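You operate a simulated robot arm through the tools that you are given. There is no shell and no other tool. Be economical: measure what you need, move in short steps, check, and stop when the job is done.

You are at the controls of a simulated robot arm. One attempt, no reset.

JOB
Wash the bush named on the wash card clean in the parts washer, then switch it off.
Fine: run it with the lid shut; leave the bush inside and the lid shut; the other bushes stay.
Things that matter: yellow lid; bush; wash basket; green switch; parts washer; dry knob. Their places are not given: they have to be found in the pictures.

Only the result counts: the job must be done as asked and must still hold three seconds after the hand-in. Knocking over, shifting, dropping, spilling or breaking anything else fails it. Lids that push on must go on centred and level and be pressed home; caps that screw on are set level and turned clockwise until they are tight.

ROBOT AND FRAMES
A 6-joint arm with a two-finger parallel gripper, fixed in place. Base frame: the origin is at the foot of the arm, x ahead of it, y to its left, z up; the work surface is at about z = 0. Lengths are in m, angles in rad, forces in N, time in s.
With the tool pointing down near the work surface it reaches from about 0.18 to 0.46 m from the base axis. Its first joint turns from -1.222 to 1.222 rad. Payload 1.9 kg.
The TCP is the grasp point between the finger pads, 0.023 m short of the fingertips. In the tool frame z runs along the fingers and y along their closing line. Largest opening 0.094 m; finger width 0.038, thickness 0.01; the body of the gripper, 0.054 by 0.096 m, starts 0.039 m behind the TCP.
Orientation is that of the tool frame in the base frame, as a unit quaternion [w, x, y, z]. With the fingers straight down and closing along the base's y, the tool's x points along the base's -x, its y along +y and its z along -z.

CONTROLS
- The arm moves only by the tool arm_command. Its arguments are lists of equal length, an entry for each row: "linear": the shift along the tool's x, y, z in m, a list of three; "delta_rot": the turn, a rotation vector about the tool's x, y, z in degrees, a list of three. In form: {"linear": [[tx, ty, tz], ...], "delta_rot": [[rx, ry, rz], ...]}. A call has 1 to 12 rows; each row shifts and turns the commanded pose from where the row before left it, along the tool's axes as they then stand. "jaw" is the opening, from 0 (shut) to 1 (fully open), set as the call begins (left out, the last holds). Rows are played at 5 a second. More than 0.05 m and 0.15 rad between two rows, or a gripper value outside its range, and nothing of the call is played. A pose out of reach is approached as far as the arm can. The call stops where the force on the tool passes 50 N (or 10 N more than at its start, if that is more) or the arm is blocked; 0.2 s more then pass. The fingers move at their own pace (about 0.108 m/s each) and stop on an object; they squeeze with about 39 N. The grip force told is the motor's: it shows also when the fingers shut on nothing. Time passes only in rows, and 0.2 s behind the last, so rows that do not move let the fingers close. The reply holds the time, the measured pose of the TCP, the force on the tool along the base axes, the opening and the grip force, in the units named above and with some noise.
- Cameras (640 x 400 px; columns grow to the right, rows downward): "scene" is fixed at [0.069, 0.3264, 0.4211]; the picture's right is [-0.62, -0.79, 0.00], its down [-0.48, 0.38, -0.79] and it looks along [0.62, -0.49, -0.61] (base axes); focal length 214 px, centre (320, 200). "wrist" rides on the gripper at [-0.039, 0, -0.044] in the tool frame; the picture's right is [0.00, -1.00, 0.00], its down [0.97, 0.00, -0.24] and it looks along [0.24, 0.00, 0.97] (tool axes); focal length 218 px, centre (320, 200).
- grab_frame(camera): a new picture of that camera. It takes no simulated time.
- measure_at(camera, pixels): there is no depth. For up to 12 entries [column, row, z] of the newest picture of that camera ("zoom" is the newest enlarged one), the place [x, y] in the base frame at which the ray of that pixel passes the height z, good to about 0.002 m. It takes no simulated time.
- inspect(camera, box): a new picture of the part [left, top, right, bottom] of that camera's present view, enlarged. It takes no simulated time.
- close_job(): hands the job in; it is judged then, once.

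Work in short steps. Measure before you move; look again where a grasp or a placing could have gone wrong, and mend it. You have 80 turns and 34 pictures in all, those below and enlarged ones among them. Open the gripper and draw the arm clear of the work before you hand the job in, unless the task says otherwise; then end with one line.

The tools are called after "Call:" as a command line: name --argument value ..., lists and objects as JSON in quotes. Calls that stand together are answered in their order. arm_command: Moves the arm, as the interface text tells. Its arguments: {"type":"object","properties":{"linear":{"type":"array"},"delta_rot":{"type":"array"},"jaw":{"type":"number"}},"required":["linear","delta_rot"]} The other tools are called the same way: grab_frame (camera) takes a picture; measure_at (camera, pixels) gives the place at which the rays of pixels pass given heights; inspect (camera, box) takes an enlarged picture of a part of a camera's view; close_job () hands the job in.

At the start:

```text
clock: 0.0
ee_pos: [0.3466, 0.0218, 0.3202]
orientation: [0.002, 0.002, 1.0, 0.0]
wrist_force: [-0.3, 0.4, 0.0]
opening: 0.0939
finger_force: 0.0
```

scene: 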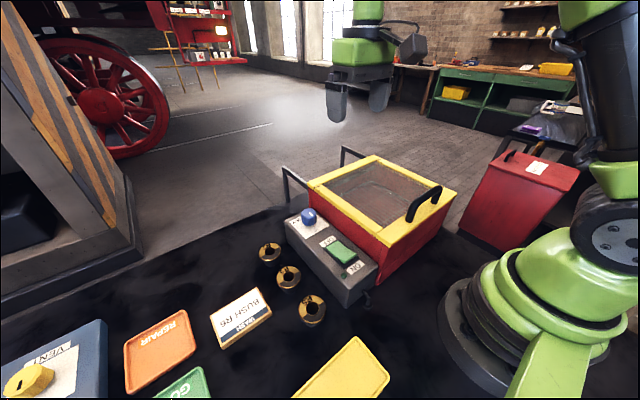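
wrist: 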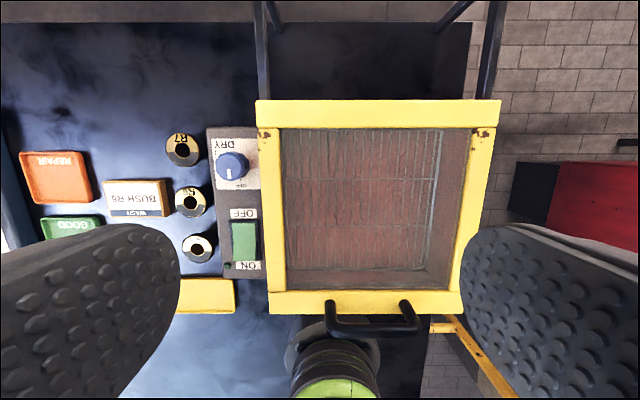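

The card reads something like "BUSH R6" around wrist (135,198), with the bushes at (183,150), (191,201), (198,248). I'll enlarge both views to read the labels and see the washer.

Call:
inspect --camera "wrist" --box '[100, 120, 270, 290]'

Call:
inspect --camera "scene" --box '[200, 130, 480, 350]'

```text
2.35 times, centred on (185, 205) of wrist
```

zoom: 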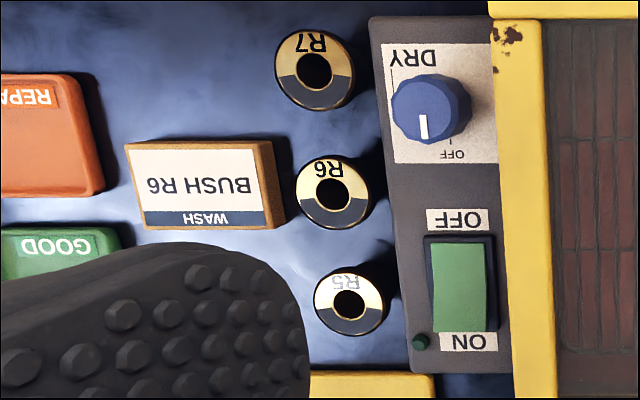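

```text
1.82 times, centred on (340, 240) of scene
```

zoom: 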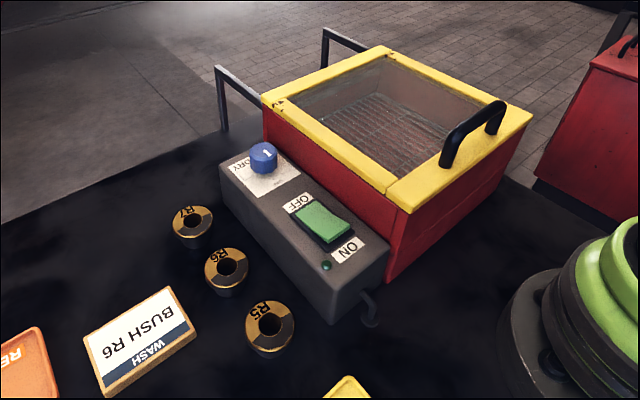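

The card says R6: the middle bush, wrist (190.5,201.6) and scene (289,276). I'll triangulate the bush, lid, handle, switch and knob by measuring both cameras at several heights.

Call:
measure_at --camera "wrist" --pixels '[[190.5, 201.6, 0.0], [190.5, 201.6, 0.03], [190.5, 201.6, 0.06], [333, 328, 0.1], [333, 328, 0.16], [416, 328, 0.1], [416, 328, 0.16], [257, 100, 0.08], [257, 100, 0.12], [464, 313, 0.08], [464, 313, 0.12], [244, 241, 0.06]]'

Call:
measure_at --camera "scene" --pixels '[[289, 276.3, 0.0], [289, 276.3, 0.03], [289, 276.3, 0.06], [409, 217, 0.1], [409, 217, 0.16], [439, 188, 0.1], [439, 188, 0.16], [308, 182, 0.08], [308, 182, 0.12], [457, 193, 0.08], [457, 193, 0.12], [341, 253, 0.06]]'

```text
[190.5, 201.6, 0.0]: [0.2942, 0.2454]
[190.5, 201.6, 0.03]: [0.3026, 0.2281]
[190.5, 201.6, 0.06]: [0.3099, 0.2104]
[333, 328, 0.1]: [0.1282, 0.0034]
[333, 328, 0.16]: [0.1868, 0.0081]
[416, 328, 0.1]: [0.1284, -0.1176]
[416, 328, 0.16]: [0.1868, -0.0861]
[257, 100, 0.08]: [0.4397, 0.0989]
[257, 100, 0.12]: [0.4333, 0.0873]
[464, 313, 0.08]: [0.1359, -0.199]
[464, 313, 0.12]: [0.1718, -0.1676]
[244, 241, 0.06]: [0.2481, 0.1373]
```

```text
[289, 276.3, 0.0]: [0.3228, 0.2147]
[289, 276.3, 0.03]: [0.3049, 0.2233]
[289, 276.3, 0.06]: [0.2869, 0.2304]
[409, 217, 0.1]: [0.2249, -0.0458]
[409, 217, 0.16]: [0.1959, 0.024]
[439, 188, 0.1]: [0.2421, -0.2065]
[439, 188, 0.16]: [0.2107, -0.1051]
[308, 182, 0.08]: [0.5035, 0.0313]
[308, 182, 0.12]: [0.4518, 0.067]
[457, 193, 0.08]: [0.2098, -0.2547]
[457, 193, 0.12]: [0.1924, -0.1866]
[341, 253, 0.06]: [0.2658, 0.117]
```

Bush R6's top sits at about (0.303, 0.225, 0.034). The lid top is at z≈0.138, spanning x 0.187–0.43 and y −0.155–0.082, with the hinge on the far side. Next I'll enlarge the handle in both views and the hinge region.

Call:
inspect --camera "scene" --box '[380, 160, 476, 220]'

Call:
inspect --camera "wrist" --box '[290, 280, 450, 380]'

Call:
inspect --camera "scene" --box '[260, 130, 420, 230]'

```text
6.67 times, centred on (428, 190) of scene
```

zoom: 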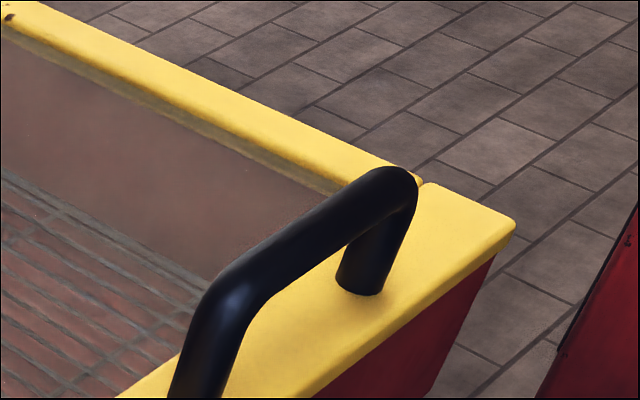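

```text
4.00 times, centred on (370, 330) of wrist
```

zoom: 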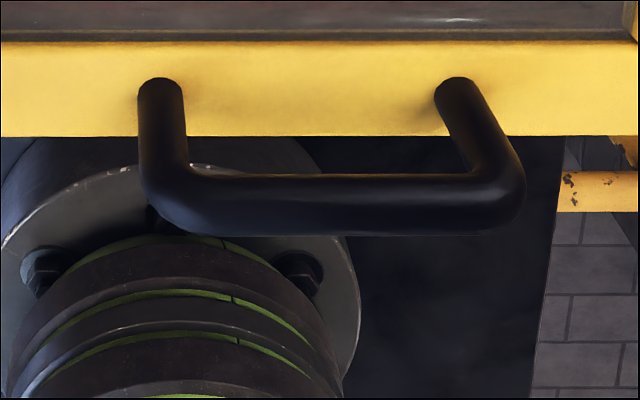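

```text
4.00 times, centred on (340, 180) of scene
```

zoom: 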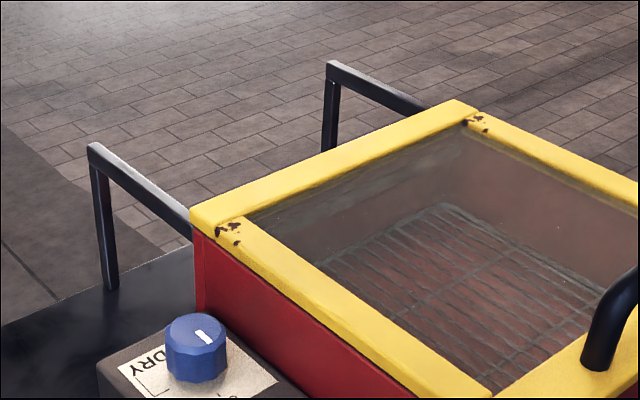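

Two black rails extend behind the lid on posts, so the lid either slides back or hinges. I'll measure the rail end (scene (283,166), post foot (288,202)) and the handle bar.

Call:
measure_at --camera "scene" --pixels '[[283, 166, 0.1], [283, 166, 0.12], [283, 166, 0.14], [288, 202, 0.0], [342, 147, 0.1], [342, 147, 0.12], [342, 147, 0.14], [414, 203, 0.16], [414, 203, 0.18], [439, 188, 0.17], [439, 188, 0.18], [434, 202, 0.138]]'

Call:
measure_at --camera "wrist" --pixels '[[330, 302, 0.138], [404, 302, 0.138], [334, 331, 0.16], [334, 331, 0.18], [413, 331, 0.16], [413, 331, 0.18], [372, 331, 0.17], [372, 331, 0.18], [258, 2, 0.12], [500, 2, 0.12], [272, 30, 0.0], [436, 30, 0.0]]'

```text
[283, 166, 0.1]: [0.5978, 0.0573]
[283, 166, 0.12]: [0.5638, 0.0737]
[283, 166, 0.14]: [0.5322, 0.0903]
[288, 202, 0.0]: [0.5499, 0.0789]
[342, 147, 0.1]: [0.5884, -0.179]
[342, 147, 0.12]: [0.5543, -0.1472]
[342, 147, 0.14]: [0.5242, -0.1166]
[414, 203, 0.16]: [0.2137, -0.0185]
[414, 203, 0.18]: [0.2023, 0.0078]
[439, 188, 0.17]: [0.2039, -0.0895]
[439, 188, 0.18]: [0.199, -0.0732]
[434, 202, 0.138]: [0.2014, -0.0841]
```

```text
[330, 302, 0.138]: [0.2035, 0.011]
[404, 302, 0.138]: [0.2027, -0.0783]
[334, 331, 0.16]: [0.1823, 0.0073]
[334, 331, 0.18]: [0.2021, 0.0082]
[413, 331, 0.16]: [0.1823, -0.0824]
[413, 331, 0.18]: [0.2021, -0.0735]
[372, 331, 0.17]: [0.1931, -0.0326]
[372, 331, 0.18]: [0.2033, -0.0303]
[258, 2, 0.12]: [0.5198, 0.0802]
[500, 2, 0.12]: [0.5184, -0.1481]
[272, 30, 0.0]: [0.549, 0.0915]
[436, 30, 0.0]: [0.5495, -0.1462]
```

The handle bar runs along y, centred at about (0.202, −0.033, 0.18), and the rails sit at z≈0.12 out to x≈0.555. First I'll turn the tool 90° so the fingers close along x.

Call:
arm_command --linear '[[0, 0, 0], [0, 0, 0], [0, 0, 0], [0, 0, 0], [0, 0, 0], [0, 0, 0], [0, 0, 0], [0, 0, 0], [0, 0, 0], [0, 0, 0], [0, 0, 0]]' --delta_rot '[[0, 0, 8.182], [0, 0, 8.182], [0, 0, 8.182], [0, 0, 8.182], [0, 0, 8.182], [0, 0, 8.182], [0, 0, 8.182], [0, 0, 8.182], [0, 0, 8.182], [0, 0, 8.182], [0, 0, 8.18]]' --jaw 1

```text
clock: 2.4
ee_pos: [0.346, 0.0213, 0.3212]
orientation: [0.0, 0.709, 0.705, 0.0]
wrist_force: [-0.3, -0.3, 0.7]
opening: 0.0941
finger_force: 0.0
```

The tool's x now points along +y and its y along +x. I'll move above the handle at (0.202, −0.033, 0.25).

Call:
arm_command --linear '[[-0.0136, -0.036, 0.0175], [-0.0136, -0.036, 0.0175], [-0.0136, -0.036, 0.0175], [-0.0136, -0.036, 0.0175], [0, 0, 0]]' --delta_rot '[[0, 0, 0], [0, 0, 0], [0, 0, 0], [0, 0, 0], [0, 0, 0]]'

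Call:
grab_frame --camera "scene"

```text
clock: 3.6
ee_pos: [0.2038, -0.033, 0.2491]
orientation: [0.0, 0.708, 0.706, 0.001]
wrist_force: [0.0, 0.2, -0.3]
opening: 0.094
finger_force: 0.0
```

```text
26 pictures are left
```

scene: 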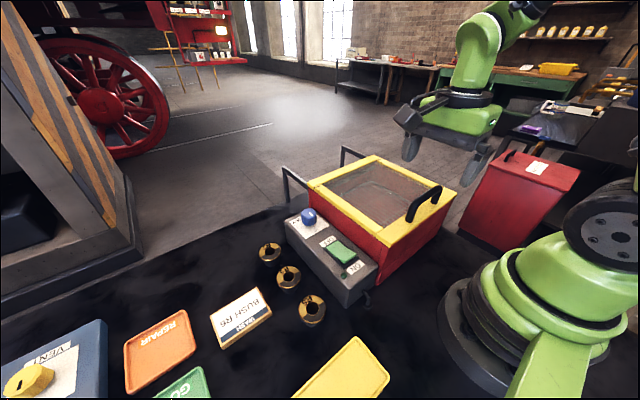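

The fingers straddle the handle. I'll lower 0.069 m and close on it.

Call:
arm_command --linear '[[0, 0, 0.023], [0, 0, 0.023], [0, 0, 0.023], [0, 0, 0]]' --delta_rot '[[0, 0, 0], [0, 0, 0], [0, 0, 0], [0, 0, 0]]'

Call:
arm_command --linear '[[0, 0, 0], [0, 0, 0], [0, 0, 0]]' --delta_rot '[[0, 0, 0], [0, 0, 0], [0, 0, 0]]' --jaw 0

```text
clock: 4.6
ee_pos: [0.2019, -0.0316, 0.1814]
orientation: [0.0, 0.708, 0.706, 0.0]
wrist_force: [-0.1, 0.1, 1.1]
opening: 0.094
finger_force: 0.0
```

```text
clock: 5.4
ee_pos: [0.2048, -0.0325, 0.1815]
orientation: [0.0, 0.708, 0.706, 0.0]
wrist_force: [0.9, -0.1, -6.2]
opening: 0.0136
finger_force: 45.2
```

The handle is gripped (opening 0.0136). I'll test for sliding with 1 cm in +x.

Call:
arm_command --linear '[[0, 0.005, 0], [0, 0.005, 0], [0, 0, 0]]' --delta_rot '[[0, 0, 0], [0, 0, 0], [0, 0, 0]]'

```text
clock: 6.2
ee_pos: [0.2127, -0.0321, 0.182]
orientation: [-0.001, 0.707, 0.707, -0.001]
wrist_force: [0.0, 1.1, -25.5]
opening: 0.0137
finger_force: 44.6
```

It moved 8 mm with no x resistance, so it appears to slide. I'll look, then push a little more.

Call:
arm_command --linear '[[0, 0.01, 0], [0, 0.01, 0], [0, 0, 0]]' --delta_rot '[[0, 0, 0], [0, 0, 0], [0, 0, 0]]'

Call:
inspect --camera "scene" --box '[260, 110, 500, 260]'

```text
clock: 7.0
ee_pos: [0.2311, -0.0321, 0.1814]
orientation: [0.0, 0.708, 0.706, 0.0]
wrist_force: [-0.6, 28.7, -12.4]
opening: 0.0137
finger_force: 44.7
```

```text
2.67 times, centred on (380, 185) of scene
```

zoom: 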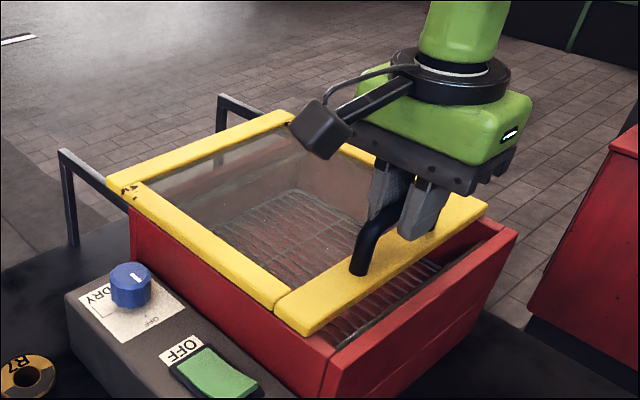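

The lid slides, but y force is building up to 28.7 N. I'll loosen the grip a little to relieve it and keep pushing with the fingers around the bar.

Call:
arm_command --linear '[[0, 0, 0], [0, 0.015, 0], [0, 0.02, 0], [0, 0.02, 0], [0, 0.02, 0], [0, 0.02, 0], [0, 0.02, 0], [0, 0, 0]]' --delta_rot '[[0, 0, 0], [0, 0, 0], [0, 0, 0], [0, 0, 0], [0, 0, 0], [0, 0, 0], [0, 0, 0], [0, 0, 0]]' --jaw 0.28

```text
clock: 8.8
ee_pos: [0.3499, -0.0316, 0.1809]
orientation: [0.001, 0.709, 0.706, 0.0]
wrist_force: [-0.4, -0.3, 0.3]
opening: 0.0265
finger_force: 0.2
```

Call:
arm_command --linear '[[0, 0.015, 0], [0, 0.015, 0], [0, 0.015, 0], [0, 0.01, 0], [0, 0, 0]]' --delta_rot '[[0, 0, 0], [0, 0, 0], [0, 0, 0], [0, 0, 0], [0, 0, 0]]'

Call:
grab_frame --camera "scene"

```text
clock: 10.2
ee_pos: [0.3987, -0.0311, 0.1792]
orientation: [-0.007, 0.709, 0.705, -0.005]
wrist_force: [-37.9, -3.9, 13.0]
opening: 0.0432
finger_force: 19.5
stopped in row 5: the force on the tool passed its limit (the readings are from after the stop); the commanded pose is now the measured one
```

```text
24 pictures are left
```

scene: 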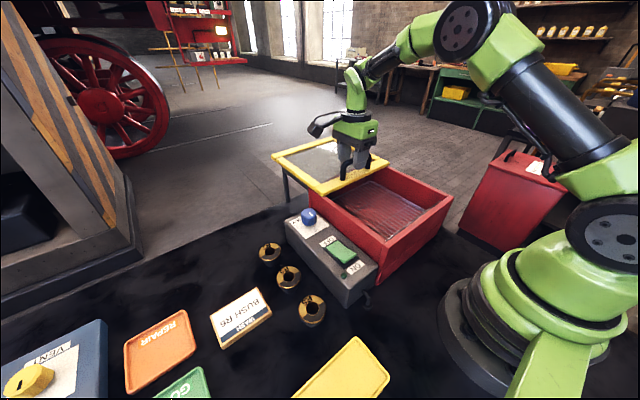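

The lid hit its end stop, with most of the washer open. I'll back off slightly, open the fingers and rise.

Call:
arm_command --linear '[[0, -0.007, 0], [0, 0, 0], [0, 0, 0], [0, 0, -0.03], [0, 0, -0.04], [0, 0, -0.04], [0, 0, 0]]' --delta_rot '[[0, 0, 0], [0, 0, 0], [0, 0, 0], [0, 0, 0], [0, 0, 0], [0, 0, 0], [0, 0, 0]]' --jaw 0.8

```text
clock: 11.8
ee_pos: [0.3964, -0.0292, 0.2918]
orientation: [-0.003, 0.709, 0.705, -0.004]
wrist_force: [-0.2, 0.4, 0.9]
opening: 0.0752
finger_force: 0.0
```

Clear of the handle. Now I'll move over bush R6 at (0.303, 0.225) and look from above.

Call:
arm_command --linear '[[0.0423, -0.0155, 0.005], [0.0423, -0.0155, 0.005], [0.0423, -0.0155, 0.005], [0.0423, -0.0155, 0.005], [0.0423, -0.0155, 0.005], [0.0423, -0.0155, 0.005], [0, 0, 0]]' --delta_rot '[[0, 0, 0], [0, 0, 0], [0, 0, 0], [0, 0, 0], [0, 0, 0], [0, 0, 0], [0, 0, 0]]' --jaw 0.8

Call:
grab_frame --camera "wrist"

```text
clock: 13.4
ee_pos: [0.3029, 0.2238, 0.2627]
orientation: [-0.003, 0.709, 0.706, -0.003]
wrist_force: [-0.8, -0.1, -0.3]
opening: 0.0751
finger_force: 0.2
```

```text
23 pictures are left
```

wrist: 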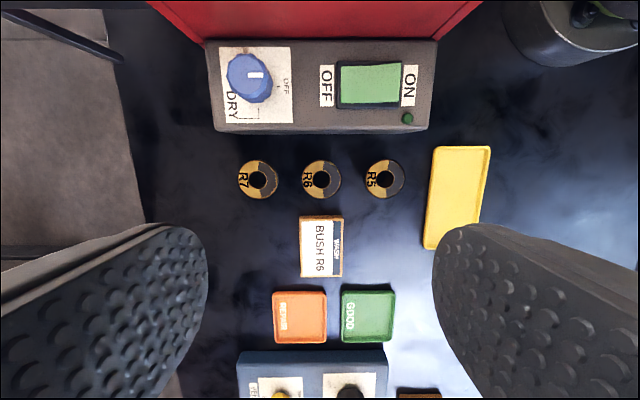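

R6 is at (322,179) between R7 (258,179) and R5 (384,179). I'll measure its edges, the neighbours' edges, and the box edge.

Call:
measure_at --camera "wrist" --pixels '[[322, 179, 0.034], [302, 179, 0.034], [342, 179, 0.034], [322, 159, 0.034], [322, 199, 0.034], [278, 179, 0.034], [364, 179, 0.034], [322, 133, 0.05], [322, 216, 0.01], [370, 85, 0.06], [345, 85, 0.06], [395, 85, 0.06]]'

Call:
inspect --camera "scene" --box '[240, 200, 400, 330]'

```text
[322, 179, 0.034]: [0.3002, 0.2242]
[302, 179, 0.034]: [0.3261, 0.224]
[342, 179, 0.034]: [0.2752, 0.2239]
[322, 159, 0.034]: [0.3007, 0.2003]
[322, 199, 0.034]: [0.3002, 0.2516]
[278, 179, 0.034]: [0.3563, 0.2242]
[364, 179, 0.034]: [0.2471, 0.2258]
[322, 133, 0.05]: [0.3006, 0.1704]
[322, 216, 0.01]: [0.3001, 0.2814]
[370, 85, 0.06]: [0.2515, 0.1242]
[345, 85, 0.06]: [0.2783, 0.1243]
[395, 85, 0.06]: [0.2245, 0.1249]
```

```text
3.08 times, centred on (320, 265) of scene
```

zoom: 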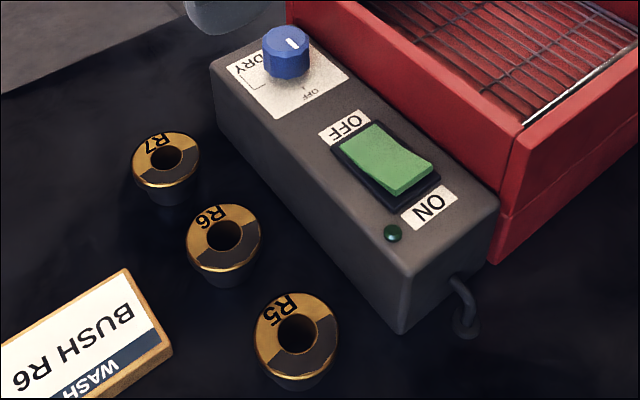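

R6's centre is (0.300, 0.225), with a ⌀0.05 flange and neighbours' edges at x 0.247 and 0.356. I'll set the opening to about 0.067 and descend to just above first.

Call:
arm_command --linear '[[0.001, -0.0025, 0.04], [0, 0, 0.045], [0, 0, 0.045], [0, 0, 0.04], [0, 0, 0]]' --delta_rot '[[0, 0, 0], [0, 0, 0], [0, 0, 0], [0, 0, 0], [0, 0, 0]]' --jaw 0.71

Call:
grab_frame --camera "wrist"

```text
clock: 14.6
ee_pos: [0.2995, 0.221, 0.093]
orientation: [-0.004, 0.709, 0.705, -0.002]
wrist_force: [0.0, -0.3, 0.0]
opening: 0.0669
finger_force: 0.0
```

```text
21 pictures are left
```

wrist: 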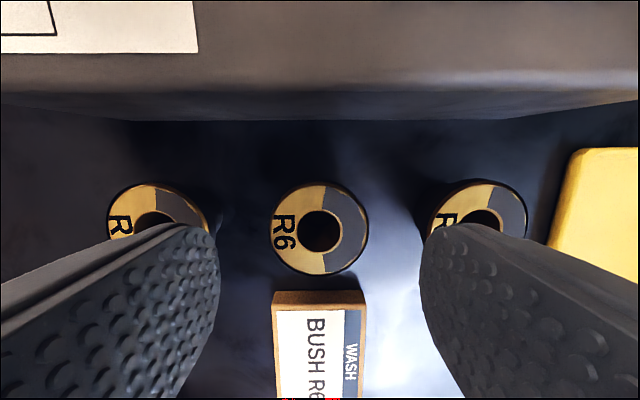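

R6 is at (320,228) from close up; I'll remeasure it.

Call:
measure_at --camera "wrist" --pixels '[[320, 229, 0.034], [272, 229, 0.034], [368, 229, 0.034], [320, 182, 0.034], [320, 275, 0.034], [208, 225, 0.034], [430, 225, 0.034], [320, 276, 0.03]]'

```text
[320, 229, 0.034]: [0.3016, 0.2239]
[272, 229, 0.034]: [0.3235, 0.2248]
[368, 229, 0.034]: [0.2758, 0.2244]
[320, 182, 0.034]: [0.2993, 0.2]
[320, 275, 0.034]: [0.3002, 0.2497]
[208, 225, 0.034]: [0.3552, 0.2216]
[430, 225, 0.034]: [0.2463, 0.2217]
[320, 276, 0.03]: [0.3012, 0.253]
```

The centre is confirmed at (0.300, 0.225). I'll correct y by +0.004, descend to z≈0.031 and close.

Call:
arm_command --linear '[[0.004, 0.0005, 0.01], [0, 0, 0.02], [0, 0, 0.02], [0, 0, 0.012], [0, 0, 0]]' --delta_rot '[[0, 0, 0], [0, 0, 0], [0, 0, 0], [0, 0, 0], [0, 0, 0]]'

Call:
arm_command --linear '[[0, 0, 0], [0, 0, 0], [0, 0, 0]]' --delta_rot '[[0, 0, 0], [0, 0, 0], [0, 0, 0]]' --jaw 0

```text
clock: 15.8
ee_pos: [0.2993, 0.2267, 0.0286]
orientation: [-0.003, 0.709, 0.705, -0.003]
wrist_force: [-0.1, 0.6, 0.1]
opening: 0.0668
finger_force: 0.1
```

```text
clock: 16.6
ee_pos: [0.2988, 0.2261, 0.0297]
orientation: [-0.003, 0.709, 0.705, -0.003]
wrist_force: [1.1, 0.3, 1.0]
opening: 0.0494
finger_force: 38.6
```

The bush is gripped at 0.0494 opening. I'll lift to z≈0.24 and check.

Call:
arm_command --linear '[[0, 0, -0.015], [0, 0, -0.03], [0, 0, -0.04], [0, 0, -0.045], [0, 0, -0.045], [0, 0, -0.04], [0, 0, 0]]' --delta_rot '[[0, 0, 0], [0, 0, 0], [0, 0, 0], [0, 0, 0], [0, 0, 0], [0, 0, 0], [0, 0, 0]]'

Call:
grab_frame --camera "scene"

```text
clock: 18.2
ee_pos: [0.3006, 0.23, 0.2435]
orientation: [-0.004, 0.708, 0.706, -0.004]
wrist_force: [-0.1, 0.4, 0.1]
opening: 0.0001
finger_force: 39.1
```

```text
20 pictures are left
```

scene: 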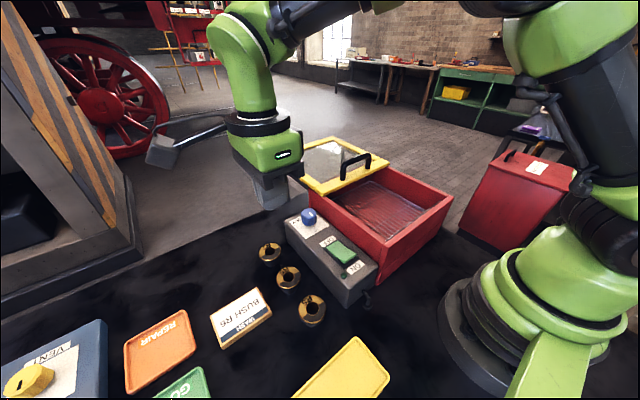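

The fingers shut to zero, so the bush slipped out. I'll check whether it still stands in its place.

Call:
inspect --camera "scene" --box '[245, 235, 341, 331]'

Call:
grab_frame --camera "wrist"

```text
4.17 times, centred on (293, 283) of scene
```

zoom: 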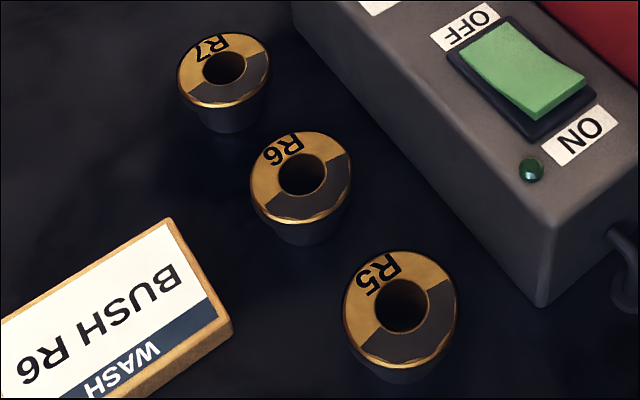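

```text
18 pictures are left
```

wrist: 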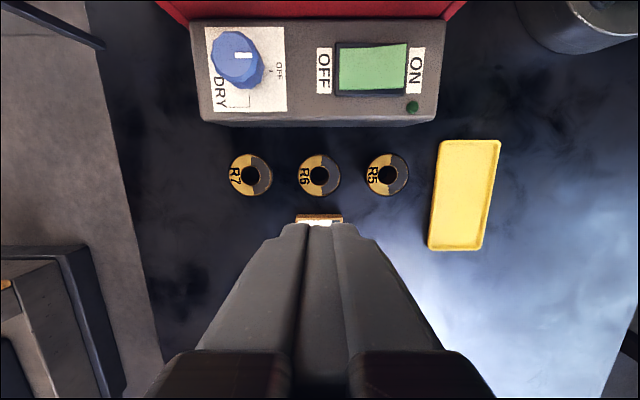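

R6 still stands upright in line with the others. I'll remeasure it before retrying deeper with a slow lift.

Call:
measure_at --camera "wrist" --pixels '[[319.5, 175, 0.034], [298, 175, 0.034], [341, 175, 0.034], [319.5, 154, 0.034], [319.5, 196, 0.034]]'

Call:
arm_command --linear '[[-0.001, 0, 0.045], [0, 0, 0.045], [0, 0, 0.045], [0, 0, 0.015], [0, 0, 0]]' --delta_rot '[[0, 0, 0], [0, 0, 0], [0, 0, 0], [0, 0, 0], [0, 0, 0]]' --jaw 0.71

Call:
inspect --camera "wrist" --box '[220, 140, 420, 300]'

```text
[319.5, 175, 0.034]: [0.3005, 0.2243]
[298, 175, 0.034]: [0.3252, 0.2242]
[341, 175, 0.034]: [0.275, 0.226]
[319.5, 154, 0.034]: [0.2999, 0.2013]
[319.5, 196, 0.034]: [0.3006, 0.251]
```

```text
clock: 19.4
ee_pos: [0.3002, 0.2253, 0.0954]
orientation: [-0.003, 0.709, 0.705, -0.003]
wrist_force: [-0.3, -0.8, -0.5]
opening: 0.0668
finger_force: 0.0
```

```text
2.50 times, centred on (320, 220) of wrist
```

zoom: 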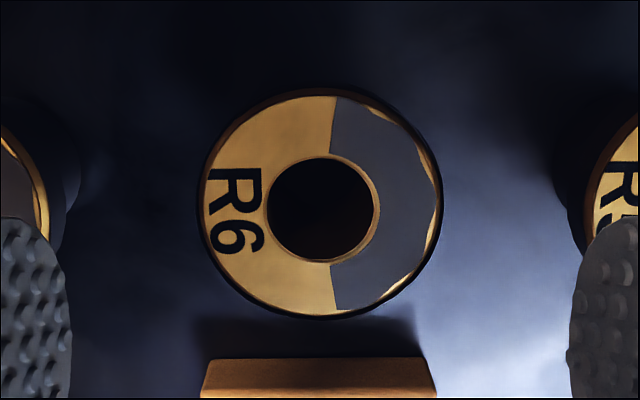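

Still centred at (0.300, 0.225). I'll descend to z≈0.026, close with time to settle, then lift slowly by 6 mm.

Call:
arm_command --linear '[[0, 0, 0.02], [0, 0, 0.02], [0, 0, 0.018], [0, 0, 0.01], [0, 0, 0]]' --delta_rot '[[0, 0, 0], [0, 0, 0], [0, 0, 0], [0, 0, 0], [0, 0, 0]]'

Call:
arm_command --linear '[[0, 0, 0], [0, 0, 0], [0, 0, 0], [0, 0, 0], [0, 0, 0]]' --delta_rot '[[0, 0, 0], [0, 0, 0], [0, 0, 0], [0, 0, 0], [0, 0, 0]]' --jaw 0

Call:
arm_command --linear '[[0, 0, -0.002], [0, 0, -0.002], [0, 0, -0.002], [0, 0, 0]]' --delta_rot '[[0, 0, 0], [0, 0, 0], [0, 0, 0], [0, 0, 0]]'

```text
clock: 20.6
ee_pos: [0.2989, 0.2262, 0.0258]
orientation: [-0.003, 0.708, 0.706, -0.002]
wrist_force: [-0.3, 0.0, -0.4]
opening: 0.067
finger_force: 0.0
```

```text
clock: 21.8
ee_pos: [0.299, 0.2266, 0.0281]
orientation: [-0.004, 0.708, 0.706, -0.003]
wrist_force: [0.4, -0.5, 0.3]
opening: 0.0488
finger_force: 38.8
```

```text
clock: 22.8
ee_pos: [0.2991, 0.2276, 0.0335]
orientation: [-0.003, 0.708, 0.706, -0.004]
wrist_force: [0.5, 0.2, -3.0]
opening: 0.0493
finger_force: 38.8
```

Weight of about 3 N and the opening held at 0.0493. I'll continue slowly and check for slip.

Call:
arm_command --linear '[[0, 0, -0.003], [0, 0, -0.004], [0, 0, -0.005], [0, 0, -0.005], [0, 0, -0.005], [0, 0, -0.005], [0, 0, -0.003], [0, 0, 0]]' --delta_rot '[[0, 0, 0], [0, 0, 0], [0, 0, 0], [0, 0, 0], [0, 0, 0], [0, 0, 0], [0, 0, 0], [0, 0, 0]]'

Call:
inspect --camera "scene" --box '[230, 180, 350, 300]'

```text
clock: 24.6
ee_pos: [0.2997, 0.2252, 0.0632]
orientation: [-0.002, 0.709, 0.705, -0.002]
wrist_force: [-0.8, -0.1, -2.4]
opening: 0.0493
finger_force: 39.3
```

```text
3.33 times, centred on (290, 240) of scene
```

zoom: 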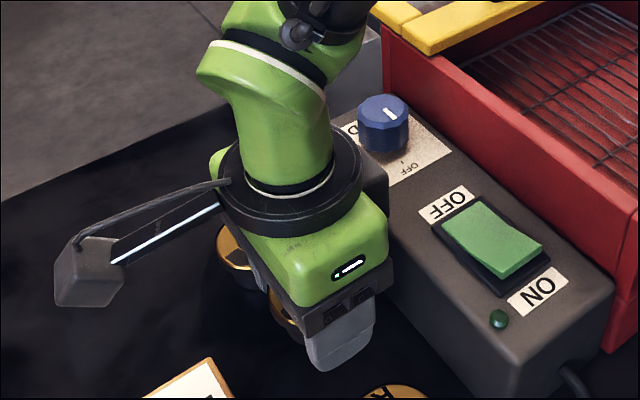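

Bush held (opening 0.0493, 2.4 N). I'll lift on gently to z≈0.21.

Call:
arm_command --linear '[[0, 0, -0.006], [0, 0, -0.01], [0, 0, -0.014], [0, 0, -0.016], [0, 0, -0.016], [0, 0, -0.016], [0, 0, -0.016], [0, 0, -0.016], [0, 0, -0.014], [0, 0, -0.01], [0, 0, -0.006], [0, 0, 0]]' --delta_rot '[[0, 0, 0], [0, 0, 0], [0, 0, 0], [0, 0, 0], [0, 0, 0], [0, 0, 0], [0, 0, 0], [0, 0, 0], [0, 0, 0], [0, 0, 0], [0, 0, 0], [0, 0, 0]]'

Call:
grab_frame --camera "wrist"

```text
clock: 27.2
ee_pos: [0.2999, 0.2268, 0.2038]
orientation: [-0.003, 0.709, 0.705, -0.002]
wrist_force: [-0.3, 0.0, -2.3]
opening: 0.0494
finger_force: 38.5
```

```text
15 pictures are left
```

wrist: 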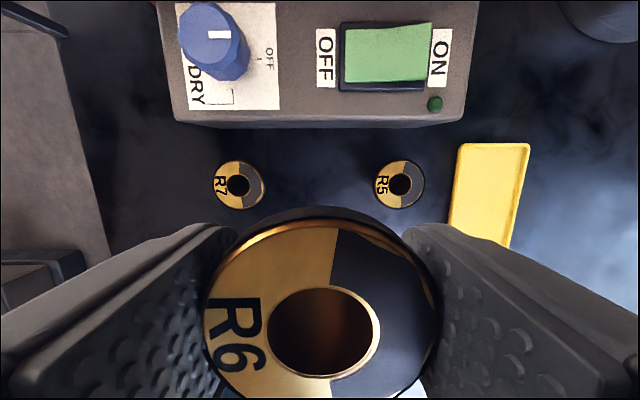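

Held firmly. I'll carry it to over the open washer at about (0.29, −0.035).

Call:
arm_command --linear '[[-0.01, 0, 0], [-0.02, -0.001, 0], [-0.028, -0.001, 0], [-0.028, -0.001, 0], [-0.028, -0.002, 0], [-0.028, -0.002, 0], [-0.028, -0.001, 0], [-0.028, -0.001, 0], [-0.028, -0.001, 0], [-0.02, 0, 0], [-0.012, 0, 0], [-0.004, 0, 0]]' --delta_rot '[[0, 0, 0], [0, 0, 0], [0, 0, 0], [0, 0, 0], [0, 0, 0], [0, 0, 0], [0, 0, 0], [0, 0, 0], [0, 0, 0], [0, 0, 0], [0, 0, 0], [0, 0, 0]]'

Call:
grab_frame --camera "wrist"

Call:
grab_frame --camera "scene"

```text
clock: 29.8
ee_pos: [0.2896, -0.0354, 0.2034]
orientation: [-0.004, 0.708, 0.706, -0.003]
wrist_force: [0.4, 0.3, -2.0]
opening: 0.0491
finger_force: 39.5
```

```text
14 pictures are left
```

wrist: 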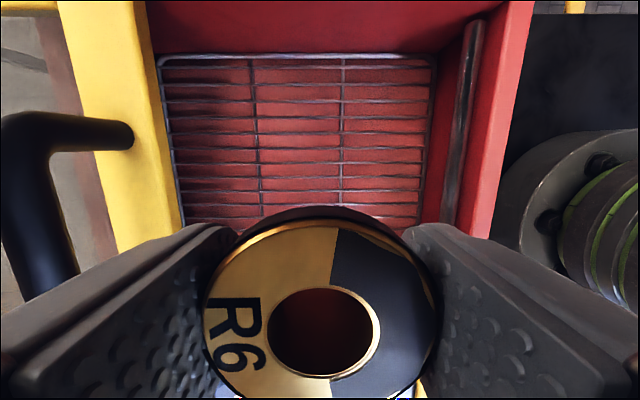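

```text
13 pictures are left
```

scene: 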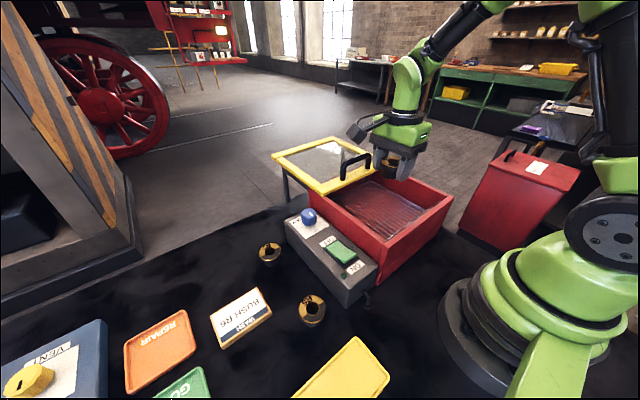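

The bush hangs over the basket, which has a wire floor and a tube at the near side. I'll measure the basket extents at several heights to get the floor's level.

Call:
measure_at --camera "wrist" --pixels '[[435, 57, 0.03], [435, 57, 0.05], [435, 57, 0.07], [162, 57, 0.05], [445, 220, 0.05], [445, 220, 0.08], [470, 60, 0.08], [160, 150, 0.138], [430, 200, 0.05], [430, 200, 0.03]]'

Call:
inspect --camera "scene" --box '[300, 140, 460, 280]'

```text
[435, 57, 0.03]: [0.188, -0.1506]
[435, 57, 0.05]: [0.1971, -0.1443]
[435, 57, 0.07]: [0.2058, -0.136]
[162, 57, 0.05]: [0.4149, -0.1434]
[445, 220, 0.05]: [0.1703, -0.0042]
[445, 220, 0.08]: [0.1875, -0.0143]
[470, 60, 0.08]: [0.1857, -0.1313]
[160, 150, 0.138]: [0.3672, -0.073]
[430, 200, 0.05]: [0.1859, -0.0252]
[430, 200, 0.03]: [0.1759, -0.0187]
```

```text
2.86 times, centred on (380, 210) of scene
```

zoom: 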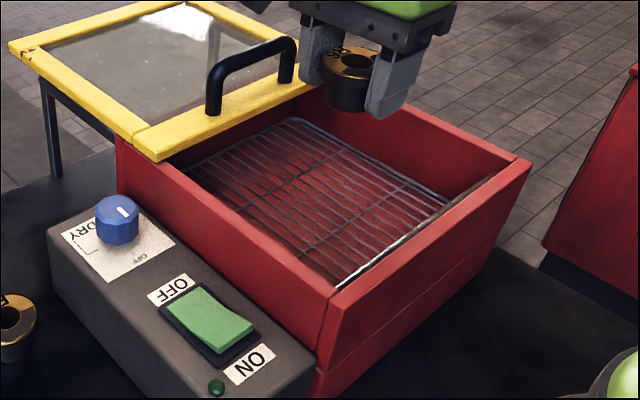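

Call:
measure_at --camera "scene" --pixels '[[424.4, 211, 0.03], [424.4, 211, 0.05], [424.4, 211, 0.07], [424.4, 211, 0.09], [372, 182.7, 0.03], [372, 182.7, 0.05], [372, 182.7, 0.07], [372, 182.7, 0.09], [388, 241.5, 0.07]]'

Call:
measure_at --camera "wrist" --pixels '[[162, 57, 0.07], [162, 57, 0.09], [435, 57, 0.09], [162, 57, 0.03]]'

```text
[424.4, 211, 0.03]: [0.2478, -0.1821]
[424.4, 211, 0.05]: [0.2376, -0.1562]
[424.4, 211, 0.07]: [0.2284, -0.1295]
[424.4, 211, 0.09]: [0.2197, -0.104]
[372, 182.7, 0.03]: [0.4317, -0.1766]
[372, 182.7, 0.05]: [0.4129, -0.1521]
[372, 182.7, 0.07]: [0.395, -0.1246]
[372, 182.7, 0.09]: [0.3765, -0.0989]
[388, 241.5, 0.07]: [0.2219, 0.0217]
```

```text
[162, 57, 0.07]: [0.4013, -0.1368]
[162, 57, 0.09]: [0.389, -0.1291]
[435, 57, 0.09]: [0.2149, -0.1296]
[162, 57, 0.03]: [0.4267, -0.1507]
```

Basket floor height is about 0.057, so the bush should touch at TCP z≈0.086. I'll lower to about 0.10 first.

Call:
arm_command --linear '[[0, 0, 0.008], [0, 0, 0.016], [0, 0, 0.02], [0, 0, 0.02], [0, 0, 0.016], [0, 0, 0.012], [0, 0, 0.008], [0, 0, 0]]' --delta_rot '[[0, 0, 0], [0, 0, 0], [0, 0, 0], [0, 0, 0], [0, 0, 0], [0, 0, 0], [0, 0, 0], [0, 0, 0]]'

Call:
arm_command --linear '[[0, 0, 0.002], [0, 0, 0.002], [0, 0, 0.002], [0, 0, 0.002], [0, 0, 0]]' --delta_rot '[[0, 0, 0], [0, 0, 0], [0, 0, 0], [0, 0, 0], [0, 0, 0]]'

```text
clock: 31.6
ee_pos: [0.2893, -0.0341, 0.1013]
orientation: [-0.002, 0.709, 0.705, -0.003]
wrist_force: [-0.1, 0.0, -1.9]
opening: 0.0491
finger_force: 38.7
```

```text
clock: 32.8
ee_pos: [0.2893, -0.0356, 0.095]
orientation: [-0.003, 0.709, 0.705, -0.003]
wrist_force: [-0.1, 0.4, -2.6]
opening: 0.0492
finger_force: 38.7
```

No contact yet at 0.095. I'll continue in 2 mm steps.

Call:
arm_command --linear '[[0, 0, 0.002], [0, 0, 0.002], [0, 0, 0.002], [0, 0, 0]]' --delta_rot '[[0, 0, 0], [0, 0, 0], [0, 0, 0], [0, 0, 0]]'

Call:
arm_command --linear '[[0, 0, 0.002], [0, 0, 0.002], [0, 0, 0]]' --delta_rot '[[0, 0, 0], [0, 0, 0], [0, 0, 0]]'

```text
clock: 33.8
ee_pos: [0.2892, -0.0361, 0.0898]
orientation: [-0.003, 0.709, 0.705, -0.002]
wrist_force: [-7.0, 2.6, 29.4]
opening: 0.0492
finger_force: 38.7
```

```text
clock: 34.4
ee_pos: [0.2892, -0.0359, 0.0865]
orientation: [-0.003, 0.709, 0.705, -0.002]
wrist_force: [-1.6, 0.2, 7.6]
opening: 0.0492
finger_force: 38.7
stopped in row 3: the force on the tool passed its limit (the readings are from after the stop); the commanded pose is now the measured one
```

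Contact with the basket; the bush is seated. I'll open just enough to release, then rise.

Call:
arm_command --linear '[[0, 0, 0], [0, 0, 0], [0, 0, -0.01], [0, 0, -0.03], [0, 0, -0.04], [0, 0, -0.04], [0, 0, -0.03], [0, 0, 0]]' --delta_rot '[[0, 0, 0], [0, 0, 0], [0, 0, 0], [0, 0, 0], [0, 0, 0], [0, 0, 0], [0, 0, 0], [0, 0, 0]]' --jaw 0.8

Call:
grab_frame --camera "wrist"

```text
clock: 34.7
ee_pos: [0.2846, -0.0362, 0.0874]
orientation: [-0.011, 0.713, 0.701, -0.007]
wrist_force: [-31.8, 0.0, 38.4]
opening: 0.0607
finger_force: 0.1
stopped in row 1: the force on the tool passed its limit (the readings are from after the stop); the commanded pose is now the measured one
```

```text
11 pictures are left
```

wrist: 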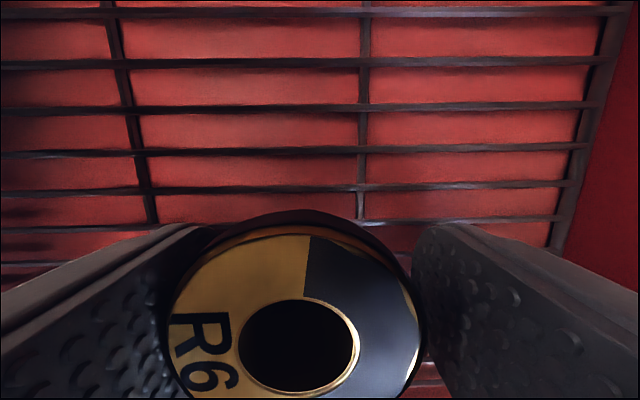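

The bush is free (opening 0.061), but the fingertips rub something in the basket. I'll hold the jaw there and lift gently.

Call:
arm_command --linear '[[0, 0, -0.003], [0, 0, -0.005], [0, 0, -0.01], [0, 0, -0.01], [0, 0, 0]]' --delta_rot '[[0, 0, 0], [0, 0, 0], [0, 0, 0], [0, 0, 0], [0, 0, 0]]' --jaw 0.65

Call:
grab_frame --camera "wrist"

```text
clock: 35.9
ee_pos: [0.2866, -0.0353, 0.1152]
orientation: [-0.007, 0.71, 0.704, -0.006]
wrist_force: [0.3, -0.1, -0.9]
opening: 0.061
finger_force: 0.0
```

```text
10 pictures are left
```

wrist: 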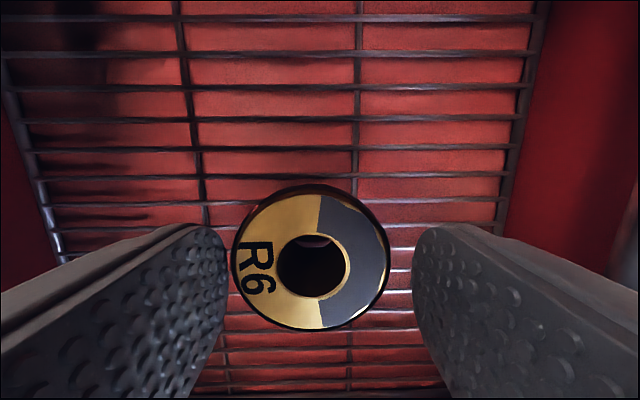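

R6 stands upright in the basket. I'll rise, move over the handle (x≈0.387), and lower with fingers open.

Call:
arm_command --linear '[[0, 0, -0.04], [0, 0, -0.045], [0, 0, -0.045], [0, 0, -0.04], [0.002, 0.034, 0], [0, 0.034, 0], [0, 0.034, 0], [0, 0, 0]]' --delta_rot '[[0, 0, 0], [0, 0, 0], [0, 0, 0], [0, 0, 0], [0, 0, 0], [0, 0, 0], [0, 0, 0], [0, 0, 0]]'

Call:
grab_frame --camera "wrist"

```text
clock: 37.7
ee_pos: [0.3927, -0.0344, 0.2823]
orientation: [-0.008, 0.71, 0.704, -0.006]
wrist_force: [0.8, 0.6, 0.2]
opening: 0.0612
finger_force: 0.1
```

```text
9 pictures are left
```

wrist: 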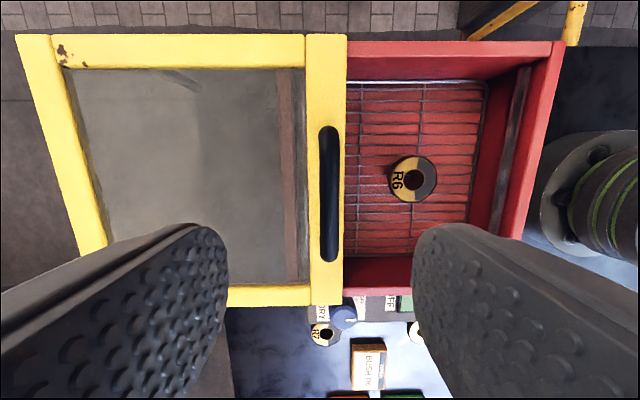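

The handle bar is at column 329, so x≈0.387. I'll shift −0.005 in x and descend to z≈0.18, then narrow the fingers loosely and pull back.

Call:
arm_command --linear '[[0, -0.005, 0.02], [0, 0, 0.03], [0, 0, 0.03], [0, 0, 0.022], [0, 0, 0]]' --delta_rot '[[0, 0, 0], [0, 0, 0], [0, 0, 0], [0, 0, 0], [0, 0, 0]]'

Call:
arm_command --linear '[[0, 0, 0], [0, 0, 0], [0, -0.01, 0], [0, -0.02, 0], [0, -0.02, 0], [0, -0.02, 0], [0, -0.02, 0], [0, -0.02, 0], [0, -0.02, 0], [0, -0.01, 0], [0, 0, 0]]' --delta_rot '[[0, 0, 0], [0, 0, 0], [0, 0, 0], [0, 0, 0], [0, 0, 0], [0, 0, 0], [0, 0, 0], [0, 0, 0], [0, 0, 0], [0, 0, 0], [0, 0, 0]]' --jaw 0.3

```text
clock: 38.9
ee_pos: [0.3849, -0.0346, 0.1806]
orientation: [-0.006, 0.711, 0.703, -0.006]
wrist_force: [-0.5, -0.3, 0.0]
opening: 0.061
finger_force: 0.0
```

```text
clock: 41.3
ee_pos: [0.2453, -0.0339, 0.1846]
orientation: [-0.007, 0.71, 0.704, -0.004]
wrist_force: [0.8, 0.3, -0.5]
opening: 0.0284
finger_force: 0.9
```

The lid follows. I'll pull to the closed stop in short steps.

Call:
arm_command --linear '[[0, -0.012, 0.003], [0, -0.012, 0], [0, -0.01, 0], [0, -0.006, 0], [0, -0.004, 0], [0, -0.003, 0], [0, -0.003, 0], [0, -0.003, 0], [0, -0.003, 0], [0, 0, 0]]' --delta_rot '[[0, 0, 0], [0, 0, 0], [0, 0, 0], [0, 0, 0], [0, 0, 0], [0, 0, 0], [0, 0, 0], [0, 0, 0], [0, 0, 0], [0, 0, 0]]'

Call:
inspect --camera "scene" --box '[260, 130, 470, 280]'

```text
clock: 43.5
ee_pos: [0.1891, -0.034, 0.1819]
orientation: [-0.006, 0.71, 0.704, -0.004]
wrist_force: [13.1, 3.2, 0.3]
opening: 0.0339
finger_force: 6.4
```

```text
2.67 times, centred on (365, 205) of scene
```

zoom: 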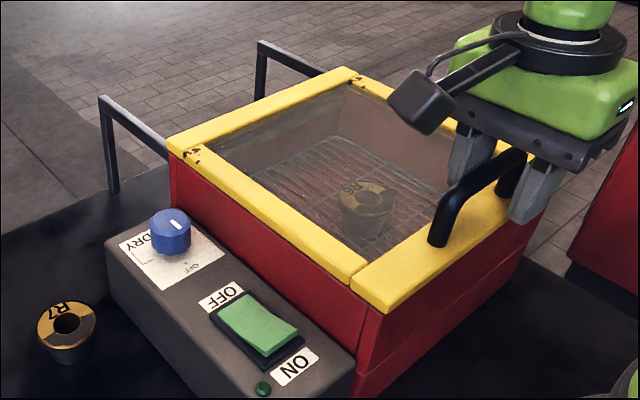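

The lid is closed, with 13 N at the stop. I'll relax, rise off the handle, move over the switch at about (0.236, 0.126) with fingers shut, and look.

Call:
arm_command --linear '[[0, 0.006, 0], [0, 0, -0.02], [0, 0, -0.04], [0, 0, -0.04], [0.04, 0.01, 0], [0.04, 0.01, 0], [0.04, 0.01, 0], [0.04, 0.01, 0], [0, 0, 0]]' --delta_rot '[[0, 0, 0], [0, 0, 0], [0, 0, 0], [0, 0, 0], [0, 0, 0], [0, 0, 0], [0, 0, 0], [0, 0, 0], [0, 0, 0]]'

Call:
arm_command --linear '[[0, 0, 0], [0, 0, 0]]' --delta_rot '[[0, 0, 0], [0, 0, 0]]' --jaw 0

Call:
grab_frame --camera "wrist"

```text
clock: 45.5
ee_pos: [0.2377, 0.1275, 0.2816]
orientation: [-0.007, 0.71, 0.704, -0.006]
wrist_force: [0.4, 0.9, 0.1]
opening: 0.0282
finger_force: 0.1
```

```text
clock: 46.1
ee_pos: [0.2365, 0.1283, 0.2796]
orientation: [-0.007, 0.711, 0.703, -0.005]
wrist_force: [1.1, 0.5, 0.2]
opening: 0.0
finger_force: 38.9
```

```text
7 pictures are left
```

wrist: 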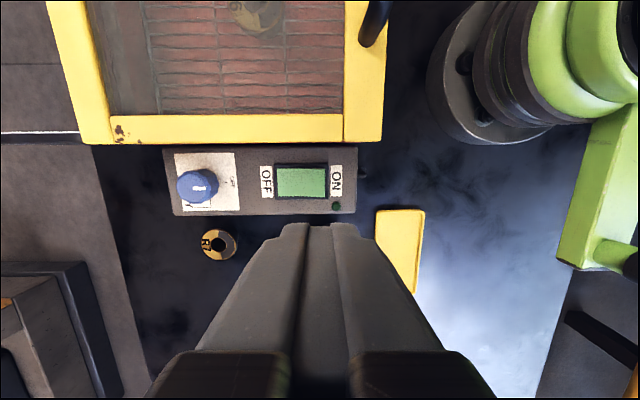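

The rocker spans columns 277–327 and rows 168–197, and the lid looks flush. I'll measure the rocker at z≈0.073.

Call:
measure_at --camera "wrist" --pixels '[[277, 182, 0.073], [327, 182, 0.073], [302, 168, 0.073], [302, 197, 0.073], [318, 182, 0.073], [286, 182, 0.073], [300, 145, 0.12], [363, 145, 0.138], [385, 140, 0.138]]'

```text
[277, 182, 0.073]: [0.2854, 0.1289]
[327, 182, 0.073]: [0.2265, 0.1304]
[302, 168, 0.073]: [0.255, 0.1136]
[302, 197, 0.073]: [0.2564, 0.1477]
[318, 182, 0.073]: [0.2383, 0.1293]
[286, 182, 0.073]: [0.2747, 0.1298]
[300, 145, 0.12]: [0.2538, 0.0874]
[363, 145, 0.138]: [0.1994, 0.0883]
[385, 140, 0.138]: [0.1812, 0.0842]
```

I'll press the ON end at (0.236, 0.130), descending to TCP z≈0.118 first and then in small steps.

Call:
arm_command --linear '[[0.002, 0, 0.045], [0, 0, 0.045], [0, 0, 0.04], [0, 0, 0.031], [0, 0, 0]]' --delta_rot '[[0, 0, 0], [0, 0, 0], [0, 0, 0], [0, 0, 0], [0, 0, 0]]'

Call:
arm_command --linear '[[0, 0, 0.003], [0, 0, 0.003], [0, 0, 0.003], [0, 0, 0.003], [0, 0, 0]]' --delta_rot '[[0, 0, 0], [0, 0, 0], [0, 0, 0], [0, 0, 0], [0, 0, 0]]'

```text
clock: 47.3
ee_pos: [0.2344, 0.1301, 0.1226]
orientation: [-0.007, 0.711, 0.704, -0.006]
wrist_force: [-0.1, 0.5, -0.7]
opening: 0.0
finger_force: 38.8
```

```text
clock: 48.5
ee_pos: [0.2351, 0.1297, 0.1084]
orientation: [-0.008, 0.711, 0.703, -0.005]
wrist_force: [-0.2, 0.0, -0.3]
opening: 0.0003
finger_force: 38.5
```

Call:
arm_command --linear '[[0, 0, 0.002], [0, 0, 0.002], [0, 0, 0.002], [0, 0, 0.002], [0, 0, 0]]' --delta_rot '[[0, 0, 0], [0, 0, 0], [0, 0, 0], [0, 0, 0], [0, 0, 0]]'

```text
clock: 49.0
ee_pos: [0.2355, 0.1292, 0.1088]
orientation: [-0.006, 0.711, 0.703, -0.004]
wrist_force: [-5.2, -0.6, 17.3]
opening: 0.0
finger_force: 38.9
stopped in row 2: the force on the tool passed its limit (the readings are from after the stop); the commanded pose is now the measured one
```

Force stop at tip z≈0.086. I'll see in the scene view whether the switch toggled and the lamp lit.

Call:
arm_command --linear '[[0, 0, -0.02], [0, 0, -0.04], [0, 0, 0]]' --delta_rot '[[0, 0, 0], [0, 0, 0], [0, 0, 0]]'

Call:
inspect --camera "scene" --box '[280, 190, 420, 310]'

```text
clock: 49.8
ee_pos: [0.2361, 0.1282, 0.1662]
orientation: [-0.007, 0.711, 0.703, -0.005]
wrist_force: [-0.5, 0.1, -0.6]
opening: 0.0002
finger_force: 38.8
```

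```text
3.33 times, centred on (350, 250) of scene
```

zoom: 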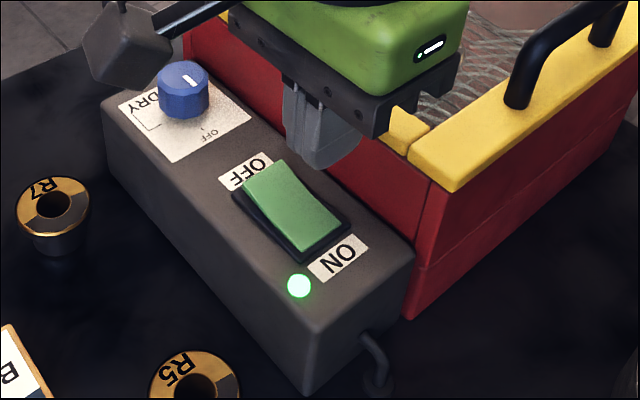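

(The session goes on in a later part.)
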